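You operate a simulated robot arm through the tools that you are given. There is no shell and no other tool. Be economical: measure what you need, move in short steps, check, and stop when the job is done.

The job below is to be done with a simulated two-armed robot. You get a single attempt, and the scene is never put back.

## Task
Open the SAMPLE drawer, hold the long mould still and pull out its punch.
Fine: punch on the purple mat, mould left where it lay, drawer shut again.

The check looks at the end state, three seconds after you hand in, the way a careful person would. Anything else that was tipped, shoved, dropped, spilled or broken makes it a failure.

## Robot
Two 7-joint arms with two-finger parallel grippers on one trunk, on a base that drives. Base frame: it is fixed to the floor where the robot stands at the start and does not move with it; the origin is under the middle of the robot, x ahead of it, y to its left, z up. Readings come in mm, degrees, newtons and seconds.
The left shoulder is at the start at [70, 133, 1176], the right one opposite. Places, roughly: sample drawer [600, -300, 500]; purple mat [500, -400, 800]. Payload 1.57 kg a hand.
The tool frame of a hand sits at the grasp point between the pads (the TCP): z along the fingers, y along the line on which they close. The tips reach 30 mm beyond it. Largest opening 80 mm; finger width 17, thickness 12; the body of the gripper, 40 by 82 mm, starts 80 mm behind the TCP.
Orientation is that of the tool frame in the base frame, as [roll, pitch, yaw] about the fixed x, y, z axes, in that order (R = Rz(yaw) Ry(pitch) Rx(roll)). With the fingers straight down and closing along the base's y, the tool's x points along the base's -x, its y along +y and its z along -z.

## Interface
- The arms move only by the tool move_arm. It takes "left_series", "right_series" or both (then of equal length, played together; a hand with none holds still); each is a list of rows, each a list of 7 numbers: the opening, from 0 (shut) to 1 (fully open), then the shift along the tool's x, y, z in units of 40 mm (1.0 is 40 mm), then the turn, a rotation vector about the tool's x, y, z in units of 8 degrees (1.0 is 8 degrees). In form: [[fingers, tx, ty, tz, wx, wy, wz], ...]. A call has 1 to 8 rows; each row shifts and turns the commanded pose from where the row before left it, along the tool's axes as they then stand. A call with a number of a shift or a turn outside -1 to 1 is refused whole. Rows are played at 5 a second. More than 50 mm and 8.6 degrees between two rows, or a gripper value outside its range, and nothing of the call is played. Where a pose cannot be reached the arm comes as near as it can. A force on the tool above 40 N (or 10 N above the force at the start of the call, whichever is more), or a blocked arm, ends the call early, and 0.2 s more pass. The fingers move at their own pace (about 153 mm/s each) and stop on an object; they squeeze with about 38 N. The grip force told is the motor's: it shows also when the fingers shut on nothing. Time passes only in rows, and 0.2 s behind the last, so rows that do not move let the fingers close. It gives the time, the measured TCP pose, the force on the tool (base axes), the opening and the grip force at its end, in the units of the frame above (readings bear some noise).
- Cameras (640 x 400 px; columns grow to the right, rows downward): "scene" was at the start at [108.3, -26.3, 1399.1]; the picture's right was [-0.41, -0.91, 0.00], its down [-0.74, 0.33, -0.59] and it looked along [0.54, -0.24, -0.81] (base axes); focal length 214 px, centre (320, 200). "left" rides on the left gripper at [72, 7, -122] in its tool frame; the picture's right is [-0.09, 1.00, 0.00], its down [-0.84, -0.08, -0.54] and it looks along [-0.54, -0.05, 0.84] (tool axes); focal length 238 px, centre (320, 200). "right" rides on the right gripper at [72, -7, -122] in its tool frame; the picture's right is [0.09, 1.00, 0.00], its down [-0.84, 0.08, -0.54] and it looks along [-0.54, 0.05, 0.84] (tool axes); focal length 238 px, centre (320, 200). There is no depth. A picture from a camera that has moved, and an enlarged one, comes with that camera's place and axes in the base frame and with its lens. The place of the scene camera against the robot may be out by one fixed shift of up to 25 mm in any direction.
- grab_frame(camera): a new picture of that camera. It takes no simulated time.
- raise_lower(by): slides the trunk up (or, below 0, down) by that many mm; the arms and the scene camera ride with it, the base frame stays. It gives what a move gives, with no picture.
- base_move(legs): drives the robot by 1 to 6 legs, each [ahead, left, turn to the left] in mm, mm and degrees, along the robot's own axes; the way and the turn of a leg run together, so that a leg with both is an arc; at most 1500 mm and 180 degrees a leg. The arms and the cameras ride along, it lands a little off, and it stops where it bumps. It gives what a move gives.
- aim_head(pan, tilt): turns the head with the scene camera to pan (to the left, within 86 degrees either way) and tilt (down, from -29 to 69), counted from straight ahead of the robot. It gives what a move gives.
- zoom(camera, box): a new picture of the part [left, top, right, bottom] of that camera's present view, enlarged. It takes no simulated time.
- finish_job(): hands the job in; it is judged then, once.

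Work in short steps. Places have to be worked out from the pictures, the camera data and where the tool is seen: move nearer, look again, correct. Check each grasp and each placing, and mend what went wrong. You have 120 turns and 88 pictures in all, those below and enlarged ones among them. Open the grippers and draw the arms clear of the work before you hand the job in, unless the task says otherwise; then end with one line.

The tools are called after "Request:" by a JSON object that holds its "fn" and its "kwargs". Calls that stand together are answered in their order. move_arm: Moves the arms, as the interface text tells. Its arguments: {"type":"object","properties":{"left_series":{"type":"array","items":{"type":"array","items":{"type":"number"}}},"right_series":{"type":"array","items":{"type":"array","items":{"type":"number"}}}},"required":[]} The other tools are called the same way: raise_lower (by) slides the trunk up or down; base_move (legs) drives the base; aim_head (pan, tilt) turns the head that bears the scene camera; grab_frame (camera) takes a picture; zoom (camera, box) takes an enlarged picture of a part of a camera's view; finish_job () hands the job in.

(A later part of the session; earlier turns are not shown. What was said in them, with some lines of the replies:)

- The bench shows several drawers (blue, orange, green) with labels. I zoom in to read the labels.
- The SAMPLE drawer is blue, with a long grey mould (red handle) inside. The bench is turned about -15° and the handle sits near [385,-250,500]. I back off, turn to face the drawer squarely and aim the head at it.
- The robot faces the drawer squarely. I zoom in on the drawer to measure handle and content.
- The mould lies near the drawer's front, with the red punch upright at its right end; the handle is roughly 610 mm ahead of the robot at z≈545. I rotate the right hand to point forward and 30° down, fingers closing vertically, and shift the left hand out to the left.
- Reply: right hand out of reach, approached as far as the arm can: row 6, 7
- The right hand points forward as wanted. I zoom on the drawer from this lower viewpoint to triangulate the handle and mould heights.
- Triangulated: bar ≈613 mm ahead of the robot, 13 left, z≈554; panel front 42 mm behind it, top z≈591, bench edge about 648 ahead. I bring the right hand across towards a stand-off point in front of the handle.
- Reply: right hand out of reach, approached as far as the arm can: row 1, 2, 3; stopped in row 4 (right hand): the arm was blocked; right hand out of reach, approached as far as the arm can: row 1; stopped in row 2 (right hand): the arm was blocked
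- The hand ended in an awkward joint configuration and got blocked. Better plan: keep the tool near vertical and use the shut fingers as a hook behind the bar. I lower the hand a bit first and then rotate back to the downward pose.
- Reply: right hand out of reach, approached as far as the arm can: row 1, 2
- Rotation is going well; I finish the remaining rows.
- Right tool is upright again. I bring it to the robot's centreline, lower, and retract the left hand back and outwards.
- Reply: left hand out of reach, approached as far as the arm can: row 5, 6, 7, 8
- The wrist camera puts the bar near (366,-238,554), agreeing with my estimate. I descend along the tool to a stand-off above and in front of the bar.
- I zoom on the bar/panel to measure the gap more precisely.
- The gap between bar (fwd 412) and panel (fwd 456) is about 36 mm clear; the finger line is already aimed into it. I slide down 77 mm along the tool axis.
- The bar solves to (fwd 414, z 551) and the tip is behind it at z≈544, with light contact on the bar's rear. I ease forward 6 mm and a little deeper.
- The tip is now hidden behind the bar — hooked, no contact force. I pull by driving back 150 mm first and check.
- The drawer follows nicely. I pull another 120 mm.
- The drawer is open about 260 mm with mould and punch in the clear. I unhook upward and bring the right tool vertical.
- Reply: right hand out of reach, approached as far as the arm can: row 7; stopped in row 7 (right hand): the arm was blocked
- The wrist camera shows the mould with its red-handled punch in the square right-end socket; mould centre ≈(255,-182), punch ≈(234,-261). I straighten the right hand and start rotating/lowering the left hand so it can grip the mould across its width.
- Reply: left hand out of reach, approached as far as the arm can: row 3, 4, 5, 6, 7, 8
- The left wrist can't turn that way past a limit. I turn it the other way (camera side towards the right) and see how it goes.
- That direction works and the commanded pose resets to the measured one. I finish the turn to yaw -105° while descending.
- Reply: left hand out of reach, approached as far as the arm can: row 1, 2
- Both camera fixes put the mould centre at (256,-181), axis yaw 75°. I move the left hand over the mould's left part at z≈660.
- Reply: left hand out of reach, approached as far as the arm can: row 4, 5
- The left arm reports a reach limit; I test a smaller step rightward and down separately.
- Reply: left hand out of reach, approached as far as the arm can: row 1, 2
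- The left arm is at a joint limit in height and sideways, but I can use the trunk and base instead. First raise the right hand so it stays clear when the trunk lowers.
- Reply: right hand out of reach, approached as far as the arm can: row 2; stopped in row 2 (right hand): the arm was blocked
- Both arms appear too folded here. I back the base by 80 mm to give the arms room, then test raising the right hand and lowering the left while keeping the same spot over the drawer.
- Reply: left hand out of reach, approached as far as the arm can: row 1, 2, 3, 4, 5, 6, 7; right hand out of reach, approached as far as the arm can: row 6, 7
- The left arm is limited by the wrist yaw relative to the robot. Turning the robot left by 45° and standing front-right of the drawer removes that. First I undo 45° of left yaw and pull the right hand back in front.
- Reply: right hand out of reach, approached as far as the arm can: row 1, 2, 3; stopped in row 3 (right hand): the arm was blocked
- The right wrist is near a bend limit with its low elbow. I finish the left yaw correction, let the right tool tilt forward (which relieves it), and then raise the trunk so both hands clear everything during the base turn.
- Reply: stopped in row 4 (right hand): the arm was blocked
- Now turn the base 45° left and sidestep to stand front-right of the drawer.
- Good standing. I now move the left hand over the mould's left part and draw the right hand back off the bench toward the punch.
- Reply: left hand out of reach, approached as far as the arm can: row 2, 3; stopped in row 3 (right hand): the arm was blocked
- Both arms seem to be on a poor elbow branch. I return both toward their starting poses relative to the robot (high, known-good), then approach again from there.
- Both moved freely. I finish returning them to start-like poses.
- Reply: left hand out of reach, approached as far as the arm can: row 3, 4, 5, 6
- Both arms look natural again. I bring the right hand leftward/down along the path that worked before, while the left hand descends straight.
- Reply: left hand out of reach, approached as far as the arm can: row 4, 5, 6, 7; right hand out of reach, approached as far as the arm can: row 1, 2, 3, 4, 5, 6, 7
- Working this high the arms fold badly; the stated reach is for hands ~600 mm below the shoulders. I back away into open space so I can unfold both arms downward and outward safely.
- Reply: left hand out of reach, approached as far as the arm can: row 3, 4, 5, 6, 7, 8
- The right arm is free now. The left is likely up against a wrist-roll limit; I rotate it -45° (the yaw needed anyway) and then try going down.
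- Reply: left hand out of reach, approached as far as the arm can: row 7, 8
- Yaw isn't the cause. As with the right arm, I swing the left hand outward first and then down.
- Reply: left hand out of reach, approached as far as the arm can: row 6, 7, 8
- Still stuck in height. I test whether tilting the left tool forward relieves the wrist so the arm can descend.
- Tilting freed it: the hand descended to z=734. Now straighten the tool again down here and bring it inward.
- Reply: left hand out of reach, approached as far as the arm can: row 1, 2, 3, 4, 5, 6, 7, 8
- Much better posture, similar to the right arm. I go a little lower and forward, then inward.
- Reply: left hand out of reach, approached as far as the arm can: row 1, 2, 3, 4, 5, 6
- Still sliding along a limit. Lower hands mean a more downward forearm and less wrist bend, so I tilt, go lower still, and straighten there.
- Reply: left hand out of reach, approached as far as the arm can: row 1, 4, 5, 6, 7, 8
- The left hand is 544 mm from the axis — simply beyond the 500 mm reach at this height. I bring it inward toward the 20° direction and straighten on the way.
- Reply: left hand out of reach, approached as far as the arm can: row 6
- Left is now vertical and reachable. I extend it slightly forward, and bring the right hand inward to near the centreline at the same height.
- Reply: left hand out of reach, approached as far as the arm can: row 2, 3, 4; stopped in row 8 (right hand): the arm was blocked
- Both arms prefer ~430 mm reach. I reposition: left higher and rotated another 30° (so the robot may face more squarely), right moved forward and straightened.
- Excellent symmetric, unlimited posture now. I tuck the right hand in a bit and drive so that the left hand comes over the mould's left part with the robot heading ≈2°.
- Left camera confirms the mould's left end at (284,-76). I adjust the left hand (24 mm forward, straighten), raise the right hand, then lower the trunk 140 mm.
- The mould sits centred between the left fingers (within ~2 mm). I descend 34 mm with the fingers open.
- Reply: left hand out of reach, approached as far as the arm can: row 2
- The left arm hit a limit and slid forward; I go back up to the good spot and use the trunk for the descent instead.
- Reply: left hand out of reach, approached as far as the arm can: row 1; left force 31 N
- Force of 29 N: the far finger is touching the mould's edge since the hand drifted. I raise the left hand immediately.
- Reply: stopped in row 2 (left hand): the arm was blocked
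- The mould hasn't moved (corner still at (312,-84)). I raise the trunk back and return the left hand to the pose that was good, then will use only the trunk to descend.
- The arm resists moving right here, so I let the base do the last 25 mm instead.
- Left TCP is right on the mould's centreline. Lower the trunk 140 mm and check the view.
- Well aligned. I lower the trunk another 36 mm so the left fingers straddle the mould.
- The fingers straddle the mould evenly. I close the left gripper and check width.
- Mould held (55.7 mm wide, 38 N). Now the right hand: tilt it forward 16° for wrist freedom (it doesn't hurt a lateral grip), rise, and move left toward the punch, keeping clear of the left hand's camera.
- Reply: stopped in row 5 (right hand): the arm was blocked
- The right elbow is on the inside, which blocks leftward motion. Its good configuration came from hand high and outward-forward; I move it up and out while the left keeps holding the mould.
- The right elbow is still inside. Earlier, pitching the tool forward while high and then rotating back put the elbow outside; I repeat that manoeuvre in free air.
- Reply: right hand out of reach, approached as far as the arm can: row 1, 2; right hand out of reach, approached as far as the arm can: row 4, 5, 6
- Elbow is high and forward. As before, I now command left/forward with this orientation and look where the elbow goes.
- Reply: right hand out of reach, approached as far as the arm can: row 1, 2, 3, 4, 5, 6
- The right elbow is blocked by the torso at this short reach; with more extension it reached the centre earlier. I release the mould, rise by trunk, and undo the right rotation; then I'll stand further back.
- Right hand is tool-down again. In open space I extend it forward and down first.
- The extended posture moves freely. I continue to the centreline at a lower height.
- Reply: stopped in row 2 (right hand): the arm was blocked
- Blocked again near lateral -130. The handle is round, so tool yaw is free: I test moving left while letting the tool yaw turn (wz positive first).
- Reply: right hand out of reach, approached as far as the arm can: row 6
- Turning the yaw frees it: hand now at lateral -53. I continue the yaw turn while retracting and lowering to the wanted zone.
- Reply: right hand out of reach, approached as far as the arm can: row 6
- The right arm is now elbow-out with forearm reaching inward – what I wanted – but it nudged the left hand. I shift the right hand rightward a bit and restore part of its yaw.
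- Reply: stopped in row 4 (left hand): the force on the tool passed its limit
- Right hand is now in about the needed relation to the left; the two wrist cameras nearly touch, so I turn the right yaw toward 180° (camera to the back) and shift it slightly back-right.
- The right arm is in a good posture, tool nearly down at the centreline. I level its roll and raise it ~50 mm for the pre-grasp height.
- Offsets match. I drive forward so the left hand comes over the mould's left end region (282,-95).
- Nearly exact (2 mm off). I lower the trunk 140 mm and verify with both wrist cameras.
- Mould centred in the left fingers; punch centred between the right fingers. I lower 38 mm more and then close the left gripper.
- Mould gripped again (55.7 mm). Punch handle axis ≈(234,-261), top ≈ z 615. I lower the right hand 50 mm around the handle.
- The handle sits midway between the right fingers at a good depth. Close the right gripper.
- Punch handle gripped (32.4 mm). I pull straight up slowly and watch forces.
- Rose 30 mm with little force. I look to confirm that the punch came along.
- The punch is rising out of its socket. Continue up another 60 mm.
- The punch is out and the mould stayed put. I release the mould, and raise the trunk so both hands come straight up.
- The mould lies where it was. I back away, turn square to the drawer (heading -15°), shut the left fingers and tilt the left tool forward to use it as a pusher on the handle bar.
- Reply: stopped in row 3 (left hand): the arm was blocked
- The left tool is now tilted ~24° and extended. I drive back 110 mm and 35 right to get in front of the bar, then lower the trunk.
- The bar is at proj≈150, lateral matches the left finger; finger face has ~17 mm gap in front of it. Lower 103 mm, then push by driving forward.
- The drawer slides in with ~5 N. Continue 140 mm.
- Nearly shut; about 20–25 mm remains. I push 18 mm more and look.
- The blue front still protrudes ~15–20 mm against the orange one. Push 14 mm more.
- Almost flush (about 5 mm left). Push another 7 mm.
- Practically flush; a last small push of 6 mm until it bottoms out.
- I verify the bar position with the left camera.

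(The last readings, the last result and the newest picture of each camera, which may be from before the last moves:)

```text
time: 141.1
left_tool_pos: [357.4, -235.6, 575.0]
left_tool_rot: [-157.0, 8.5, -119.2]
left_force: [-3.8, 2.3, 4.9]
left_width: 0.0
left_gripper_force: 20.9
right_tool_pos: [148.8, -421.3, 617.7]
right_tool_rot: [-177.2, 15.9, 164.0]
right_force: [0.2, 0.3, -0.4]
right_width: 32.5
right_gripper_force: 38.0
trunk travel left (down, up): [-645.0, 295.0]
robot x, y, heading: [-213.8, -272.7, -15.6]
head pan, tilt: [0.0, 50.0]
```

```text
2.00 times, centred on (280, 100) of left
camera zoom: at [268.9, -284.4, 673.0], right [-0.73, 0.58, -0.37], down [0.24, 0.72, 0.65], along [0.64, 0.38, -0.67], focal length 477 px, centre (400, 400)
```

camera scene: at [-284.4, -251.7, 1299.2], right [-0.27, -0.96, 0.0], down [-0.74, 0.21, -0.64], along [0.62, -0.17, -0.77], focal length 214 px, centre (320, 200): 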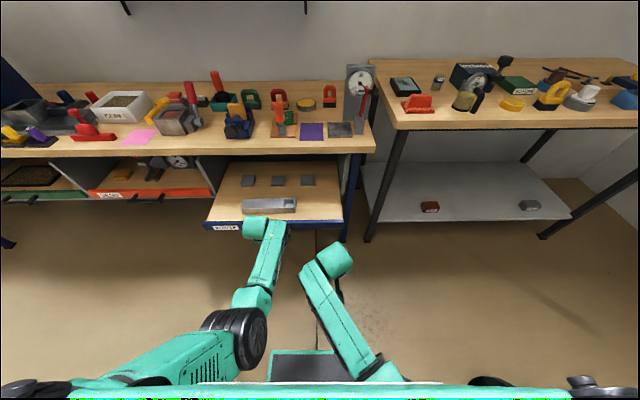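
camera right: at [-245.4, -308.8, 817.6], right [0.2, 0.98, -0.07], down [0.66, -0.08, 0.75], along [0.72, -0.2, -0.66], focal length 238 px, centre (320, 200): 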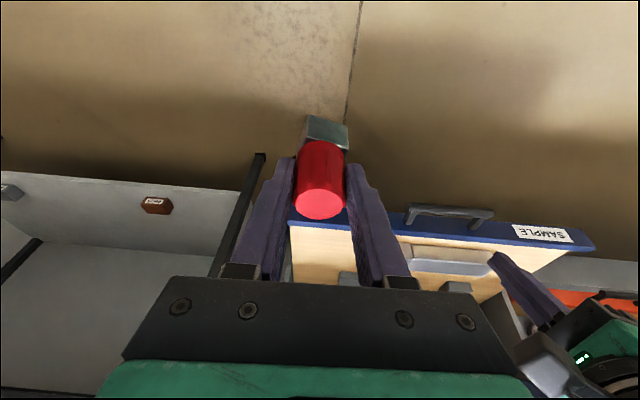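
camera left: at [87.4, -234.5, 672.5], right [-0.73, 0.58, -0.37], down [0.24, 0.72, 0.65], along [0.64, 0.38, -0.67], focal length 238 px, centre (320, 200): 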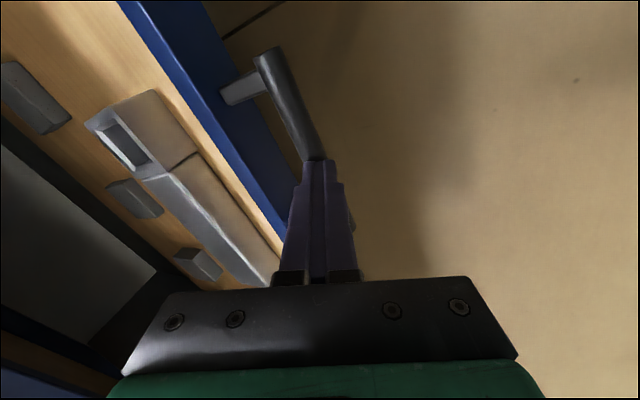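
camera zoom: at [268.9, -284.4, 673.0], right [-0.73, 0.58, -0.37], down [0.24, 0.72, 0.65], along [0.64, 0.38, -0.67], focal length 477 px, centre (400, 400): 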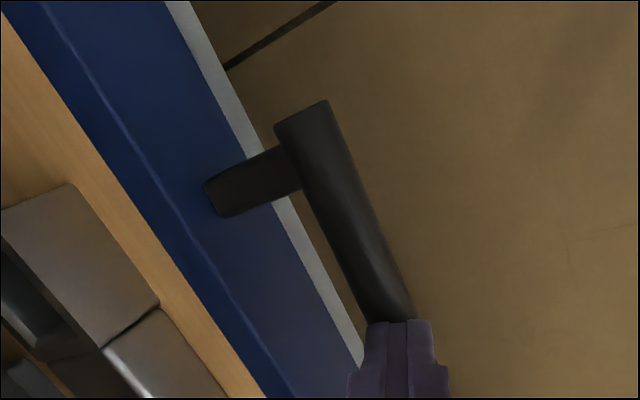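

Bar is at its original closed place (415 vs 414) – the drawer is shut. I back away, raise the trunk, and then retract the left hand and extend the right for the placing.

Request:
{"fn": "base_move", "kwargs": {"legs": [[-200, 0, 0]]}}

Request:
{"fn": "raise_lower", "kwargs": {"by": 270}}

Request:
{"fn": "move_arm", "kwargs": {"left_series": [[0, -0.3, 0.8, 0, -0.5, 0, 0], [0, -0.3, 0.8, 0, -0.5, 0, 0], [0, -0.3, 0.8, 0, -0.5, 0, 0], [0, -0.3, 0.8, -0.2, -0.5, 0, 0], [0, -0.3, 0.8, -0.2, -0.5, 0, 0], [0, -0.3, 0.6, 0, 0, 0, 0]], "right_series": [[0.1, -0.45, 0, 0.1, 0, 0, 0], [0.1, -0.45, 0, 0.1, 0, 0, 0], [0.1, -0.45, 0, 0.1, 0, 0, 0], [0.1, -0.45, 0, 0.1, 0, 0, 0], [0.1, -0.45, 0, 0.1, 0, 0, 0], [0.1, -0.45, 0, 0.1, 0, 0, 0]]}}

```text
time: 142.7
left_tool_pos: [163.7, -180.3, 575.2]
left_tool_rot: [-157.0, 8.6, -119.3]
left_force: [-0.2, -0.1, 0.6]
left_width: 0.2
left_gripper_force: 21.3
right_tool_pos: [-44.7, -366.7, 617.3]
right_tool_rot: [-177.2, 16.0, 163.8]
right_force: [0.4, 0.3, -1.1]
right_width: 32.6
right_gripper_force: 38.0
trunk travel left (down, up): [-645.0, 295.0]
robot x, y, heading: [-412.6, -220.3, -15.7]
head pan, tilt: [0.0, 50.0]
```

```text
time: 145.4
left_tool_pos: [164.8, -180.6, 844.7]
left_tool_rot: [-157.0, 8.4, -119.3]
left_force: [0.7, -0.7, -0.5]
left_width: 0.0
left_gripper_force: 21.4
right_tool_pos: [-45.2, -366.6, 887.1]
right_tool_rot: [-177.2, 15.8, 164.0]
right_force: [0.0, -0.8, -1.0]
right_width: 32.4
right_gripper_force: 37.9
trunk travel left (down, up): [-915.0, 25.0]
robot x, y, heading: [-406.0, -220.2, -15.9]
head pan, tilt: [0.0, 50.0]
```

```text
time: 146.8
left_tool_pos: [44.5, -23.4, 829.5]
left_tool_rot: [-177.1, 8.9, -119.3]
left_force: [0.4, 0.4, 0.3]
left_width: 0.0
left_gripper_force: 21.2
right_tool_pos: [47.0, -454.5, 875.5]
right_tool_rot: [-171.5, 15.3, 163.6]
right_force: [-0.8, 0.5, 0.0]
right_width: 32.4
right_gripper_force: 38.0
trunk travel left (down, up): [-915.0, 25.0]
robot x, y, heading: [-408.8, -216.0, -15.6]
head pan, tilt: [0.0, 50.0]
```

I retract the left hand further back and raise it, level the right roll, and raise the trunk the rest.

Request:
{"fn": "move_arm", "kwargs": {"left_series": [[0, 0, 0.8, -0.5, 0, 0, 0], [0, 0, 0.8, -0.5, 0, 0, 0], [0, 0, 0.6, -0.3, 0, 0, 0]], "right_series": [[0.1, 0, 0, -0.3, -0.5, 0, 0], [0.1, 0, 0, -0.3, -0.5, 0, 0], [0.1, 0, 0, 0, 0, 0, 0]]}}

Request:
{"fn": "raise_lower", "kwargs": {"by": 25}}

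Request:
{"fn": "grab_frame", "kwargs": {"camera": "scene"}}

```text
time: 147.6
left_tool_pos: [-4.9, 69.7, 899.6]
left_tool_rot: [-178.6, 17.3, -120.4]
left_force: [0.1, 0.1, 0.1]
left_width: 0.0
left_gripper_force: 21.4
right_tool_pos: [47.8, -449.9, 909.2]
right_tool_rot: [-179.6, 16.4, 163.8]
right_force: [-0.1, -0.2, -0.9]
right_width: 32.7
right_gripper_force: 38.1
trunk travel left (down, up): [-915.0, 25.0]
robot x, y, heading: [-412.0, -215.8, -15.4]
head pan, tilt: [0.0, 50.0]
stopped in row 3 (left hand): the arm was blocked; the commanded pose is now the measured one
```

```text
time: 148.3
left_tool_pos: [-3.2, 69.1, 924.1]
left_tool_rot: [-178.4, 17.3, -120.5]
left_force: [0.4, 0.4, 0.0]
left_width: 0.0
left_gripper_force: 21.3
right_tool_pos: [48.3, -449.7, 932.5]
right_tool_rot: [-179.8, 16.4, 163.8]
right_force: [0.4, -0.4, -0.5]
right_width: 32.6
right_gripper_force: 37.7
trunk travel left (down, up): [-940.0, 0.0]
robot x, y, heading: [-406.5, -219.1, -15.7]
head pan, tilt: [0.0, 50.0]
```

```text
12 pictures are left
camera scene: at [-295.7, -248.1, 1594.4], right [-0.27, -0.96, 0.0], down [-0.74, 0.21, -0.64], along [0.62, -0.17, -0.77], focal length 214 px, centre (320, 200)
```

scene: 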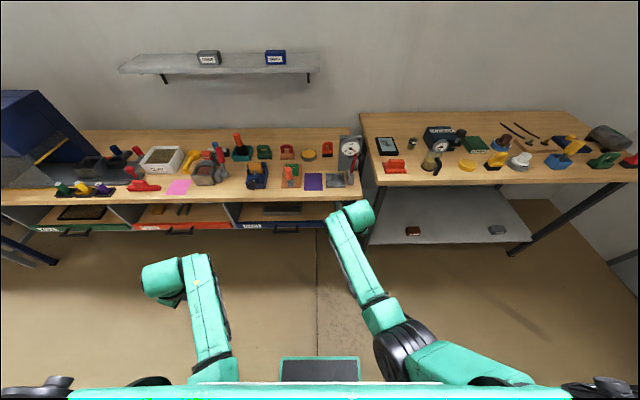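

The drawer is visibly flush with its neighbours. I drive toward the mat, stopping short to check with the right camera.

Request:
{"fn": "base_move", "kwargs": {"legs": [[100, 125, 0], [225, 0, 0]]}}

Request:
{"fn": "grab_frame", "kwargs": {"camera": "right"}}

```text
time: 151.0
left_tool_pos: [341.2, 97.5, 924.6]
left_tool_rot: [-178.2, 17.3, -120.9]
left_force: [-0.8, -0.7, 0.7]
left_width: 0.0
left_gripper_force: 21.0
right_tool_pos: [391.2, -421.8, 934.3]
right_tool_rot: [-179.8, 16.6, 163.4]
right_force: [0.0, -0.3, -0.2]
right_width: 32.3
right_gripper_force: 38.2
trunk travel left (down, up): [-940.0, 0.0]
robot x, y, heading: [-67.9, -186.9, -16.0]
head pan, tilt: [0.0, 50.0]
```

```text
11 pictures are left
camera right: at [289.3, -397.1, 1030.3], right [0.2, 0.98, -0.03], down [0.64, -0.11, 0.76], along [0.74, -0.17, -0.65], focal length 238 px, centre (320, 200)
```

right: 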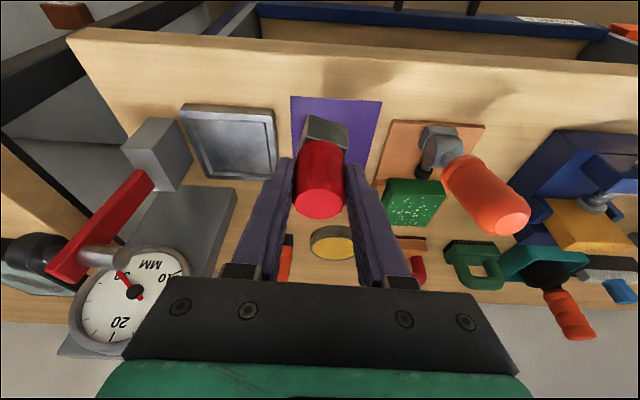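

The mat's near edge is at (402,-410), so its centre ≈(459,-425). I drive the last 64 mm ahead, 14 left, and lower the trunk 50 mm.

Request:
{"fn": "base_move", "kwargs": {"legs": [[64, 14, 0]]}}

Request:
{"fn": "raise_lower", "kwargs": {"by": -50}}

Request:
{"fn": "grab_frame", "kwargs": {"camera": "right"}}

```text
time: 152.0
left_tool_pos: [404.4, 94.7, 926.7]
left_tool_rot: [-178.2, 17.5, -120.7]
left_force: [-0.4, 0.3, 0.2]
left_width: 0.0
left_gripper_force: 21.3
right_tool_pos: [453.0, -425.4, 937.0]
right_tool_rot: [-179.7, 16.7, 163.5]
right_force: [-0.7, 0.7, -0.7]
right_width: 32.4
right_gripper_force: 37.9
trunk travel left (down, up): [-940.0, 0.0]
robot x, y, heading: [-0.7, -188.2, -16.0]
head pan, tilt: [0.0, 50.0]
```

```text
time: 152.9
left_tool_pos: [409.2, 94.1, 875.4]
left_tool_rot: [-178.6, 17.3, -120.8]
left_force: [-0.4, 0.3, 0.3]
left_width: 0.0
left_gripper_force: 21.1
right_tool_pos: [456.8, -425.2, 882.6]
right_tool_rot: [-179.7, 16.3, 163.4]
right_force: [-0.6, 0.0, -0.9]
right_width: 32.6
right_gripper_force: 38.0
trunk travel left (down, up): [-890.0, 50.0]
robot x, y, heading: [0.5, -194.1, -15.9]
head pan, tilt: [0.0, 50.0]
```

```text
10 pictures are left
camera right: at [357.5, -401.9, 979.0], right [0.2, 0.98, -0.03], down [0.65, -0.11, 0.76], along [0.74, -0.17, -0.65], focal length 238 px, centre (320, 200)
```

right: 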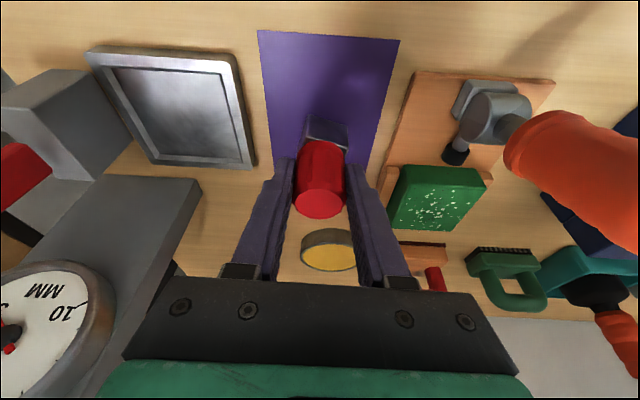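

The punch hangs over the mat. I lower gently by the arm in small rows, watching the force.

Request:
{"fn": "move_arm", "kwargs": {"right_series": [[0.1, 0.08, 0, 0.1, 0, 0, 0], [0.1, 0.06, 0, 0.1, 0, 0, 0], [0.1, 0.03, 0, 0.1, 0, 0, 0], [0.1, 0, 0, 0, 0, 0, 0]]}}

```text
time: 153.9
left_tool_pos: [408.0, 93.4, 874.3]
left_tool_rot: [-178.6, 17.3, -120.8]
left_force: [0.1, -0.2, 0.2]
left_width: 0.0
left_gripper_force: 21.2
right_tool_pos: [454.2, -425.3, 869.7]
right_tool_rot: [-179.6, 16.3, 163.4]
right_force: [-1.1, -0.3, 0.0]
right_width: 32.6
right_gripper_force: 37.7
trunk travel left (down, up): [-890.0, 50.0]
robot x, y, heading: [2.1, -187.8, -15.9]
head pan, tilt: [0.0, 50.0]
```

Request:
{"fn": "move_arm", "kwargs": {"right_series": [[0.1, 0.03, 0, 0.08, 0, 0, 0], [0.1, 0.03, 0, 0.08, 0, 0, 0], [0.1, 0, 0, 0, 0, 0, 0]]}}

Request:
{"fn": "zoom", "kwargs": {"camera": "right", "box": [220, 20, 420, 145]}}

```text
time: 154.7
left_tool_pos: [406.7, 94.8, 875.5]
left_tool_rot: [-178.3, 17.3, -120.7]
left_force: [0.2, -0.3, -0.5]
left_width: 0.0
left_gripper_force: 21.2
right_tool_pos: [453.5, -425.1, 865.8]
right_tool_rot: [-179.6, 16.9, 163.5]
right_force: [4.1, -0.9, 24.3]
right_width: 32.5
right_gripper_force: 37.6
trunk travel left (down, up): [-890.0, 50.0]
robot x, y, heading: [0.5, -190.5, -16.3]
head pan, tilt: [0.0, 50.0]
```

```text
3.20 times, centred on (320, 82) of right
camera zoom: at [351.5, -400.3, 961.4], right [0.2, 0.98, -0.03], down [0.64, -0.1, 0.76], along [0.74, -0.17, -0.65], focal length 763 px, centre (320, 576)
```

zoom: 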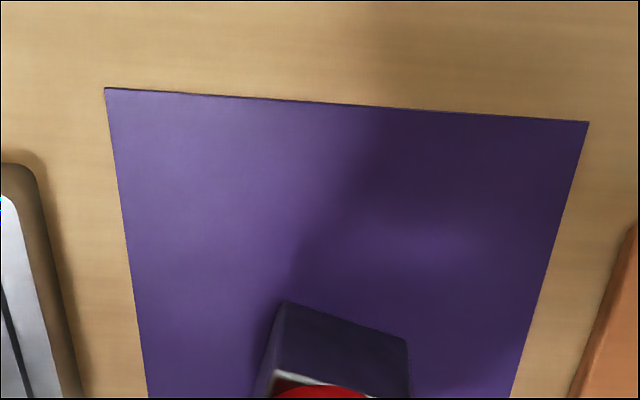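

Touchdown with 24 N on the mat. I relieve ~1.5 mm and open the gripper a little to release.

Request:
{"fn": "move_arm", "kwargs": {"right_series": [[0.1, -0.015, 0, -0.045, 0, 0, 0], [0.1, 0, 0, 0, 0, 0, 0], [0.45, 0, 0, 0, 0, 0, 0], [0.7, 0, 0, 0, 0, 0, 0], [0.9, 0, 0, 0, 0, 0, 0]]}}

Request:
{"fn": "grab_frame", "kwargs": {"camera": "right"}}

```text
time: 155.9
left_tool_pos: [408.6, 93.8, 875.0]
left_tool_rot: [-178.5, 17.2, -120.8]
left_force: [0.6, -0.2, 0.1]
left_width: 0.0
left_gripper_force: 21.1
right_tool_pos: [453.6, -427.0, 863.8]
right_tool_rot: [-179.5, 16.3, 163.4]
right_force: [-0.2, 0.6, -0.3]
right_width: 72.0
right_gripper_force: 0.1
trunk travel left (down, up): [-890.0, 50.0]
robot x, y, heading: [2.2, -191.2, -15.8]
head pan, tilt: [0.0, 50.0]
```

```text
8 pictures are left
camera right: at [352.6, -402.8, 960.4], right [0.2, 0.98, -0.04], down [0.65, -0.11, 0.75], along [0.74, -0.17, -0.65], focal length 238 px, centre (320, 200)
```

right: 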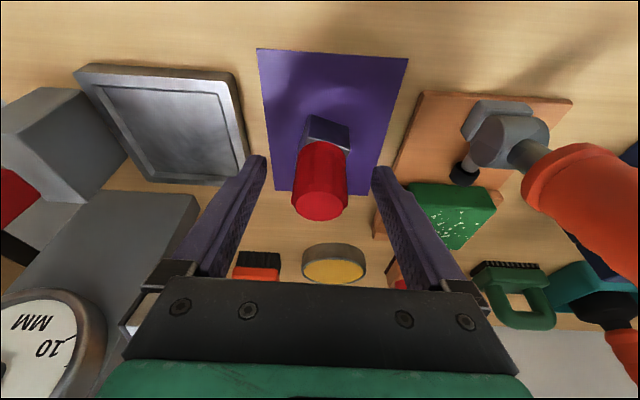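

The punch stands upright on the purple mat. I raise the trunk 50 mm straight up and then back the robot away.

Request:
{"fn": "raise_lower", "kwargs": {"by": 50}}

Request:
{"fn": "base_move", "kwargs": {"legs": [[-350, 0, 0]]}}

Request:
{"fn": "grab_frame", "kwargs": {"camera": "scene"}}

Request:
{"fn": "zoom", "kwargs": {"camera": "scene", "box": [230, 150, 390, 250]}}

```text
time: 156.9
left_tool_pos: [408.4, 94.1, 924.9]
left_tool_rot: [-178.5, 17.2, -120.8]
left_force: [-0.5, -0.2, 1.0]
left_width: 0.0
left_gripper_force: 21.6
right_tool_pos: [454.1, -427.4, 914.7]
right_tool_rot: [-179.4, 16.4, 163.5]
right_force: [0.1, -0.4, 0.7]
right_width: 71.8
right_gripper_force: 0.0
trunk travel left (down, up): [-940.0, 0.0]
robot x, y, heading: [3.8, -189.6, -15.8]
head pan, tilt: [0.0, 50.0]
```

```text
time: 159.1
left_tool_pos: [75.2, 189.1, 924.4]
left_tool_rot: [-178.5, 17.3, -120.8]
left_force: [0.6, 0.2, 0.0]
left_width: 0.0
left_gripper_force: 20.8
right_tool_pos: [119.6, -332.6, 913.9]
right_tool_rot: [-179.4, 16.4, 163.3]
right_force: [0.6, -0.3, 0.0]
right_width: 72.0
right_gripper_force: 0.0
trunk travel left (down, up): [-940.0, 0.0]
robot x, y, heading: [-333.5, -95.9, -16.1]
head pan, tilt: [0.0, 50.0]
```

```text
7 pictures are left
camera scene: at [-217.8, -126.5, 1594.1], right [-0.28, -0.96, 0.0], down [-0.74, 0.21, -0.64], along [0.62, -0.18, -0.77], focal length 214 px, centre (320, 200)
```

scene: 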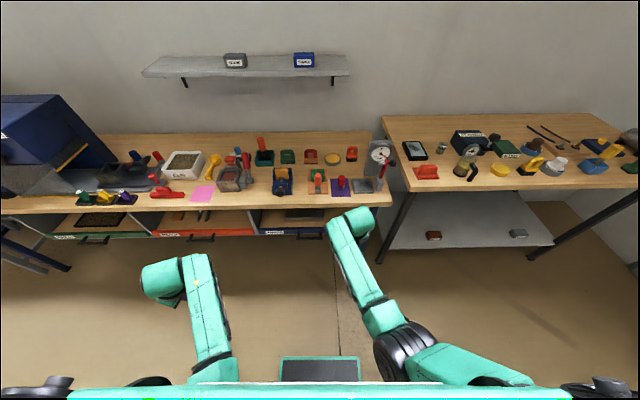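

```text
4.00 times, centred on (310, 200) of scene
camera zoom: at [-217.8, -126.5, 1594.1], right [-0.28, -0.96, 0.0], down [-0.74, 0.21, -0.64], along [0.62, -0.18, -0.77], focal length 858 px, centre (360, 200)
```

zoom: 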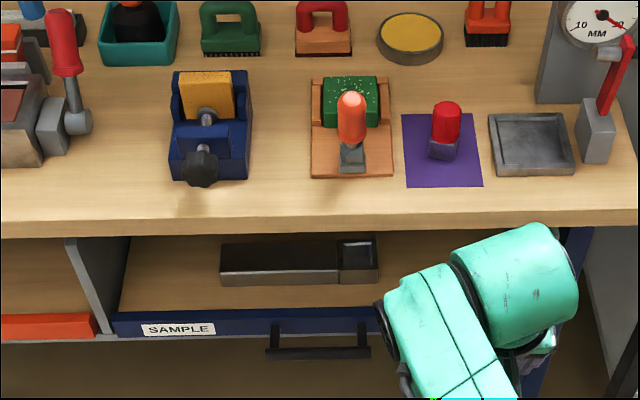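

The punch stands on the purple mat, the drawer is flush, and the mould lies in place. I open both grippers before handing in.

Request:
{"fn": "move_arm", "kwargs": {"left_series": [[1, 0, 0, 0, 0, 0, 0], [1, 0, 0, 0, 0, 0, 0], [1, 0, 0, 0, 0, 0, 0]], "right_series": [[1, 0, 0, 0, 0, 0, 0], [1, 0, 0, 0, 0, 0, 0], [1, 0, 0, 0, 0, 0, 0]]}}

```text
time: 159.9
left_tool_pos: [74.0, 190.1, 924.2]
left_tool_rot: [-178.3, 17.3, -120.7]
left_force: [-1.1, -0.6, 0.0]
left_width: 80.1
left_gripper_force: 0.1
right_tool_pos: [118.1, -331.5, 914.0]
right_tool_rot: [-179.4, 16.3, 163.4]
right_force: [0.1, 0.6, 0.6]
right_width: 79.9
right_gripper_force: 0.1
trunk travel left (down, up): [-940.0, 0.0]
robot x, y, heading: [-332.7, -93.7, -16.0]
head pan, tilt: [0.0, 50.0]
```

Everything is in its final state, both grippers are open and clear; handing in.

Request:
{"fn": "finish_job", "kwargs": {}}

```text
The job is handed in.
```

The punch is standing upright on the purple mat, the mould is in the SAMPLE drawer where it lay, and the drawer is shut. I saw nothing else tipped or moved. One left fingertip pressed on the mould's edge with about 29 N while I was lining up, but its position did not change.
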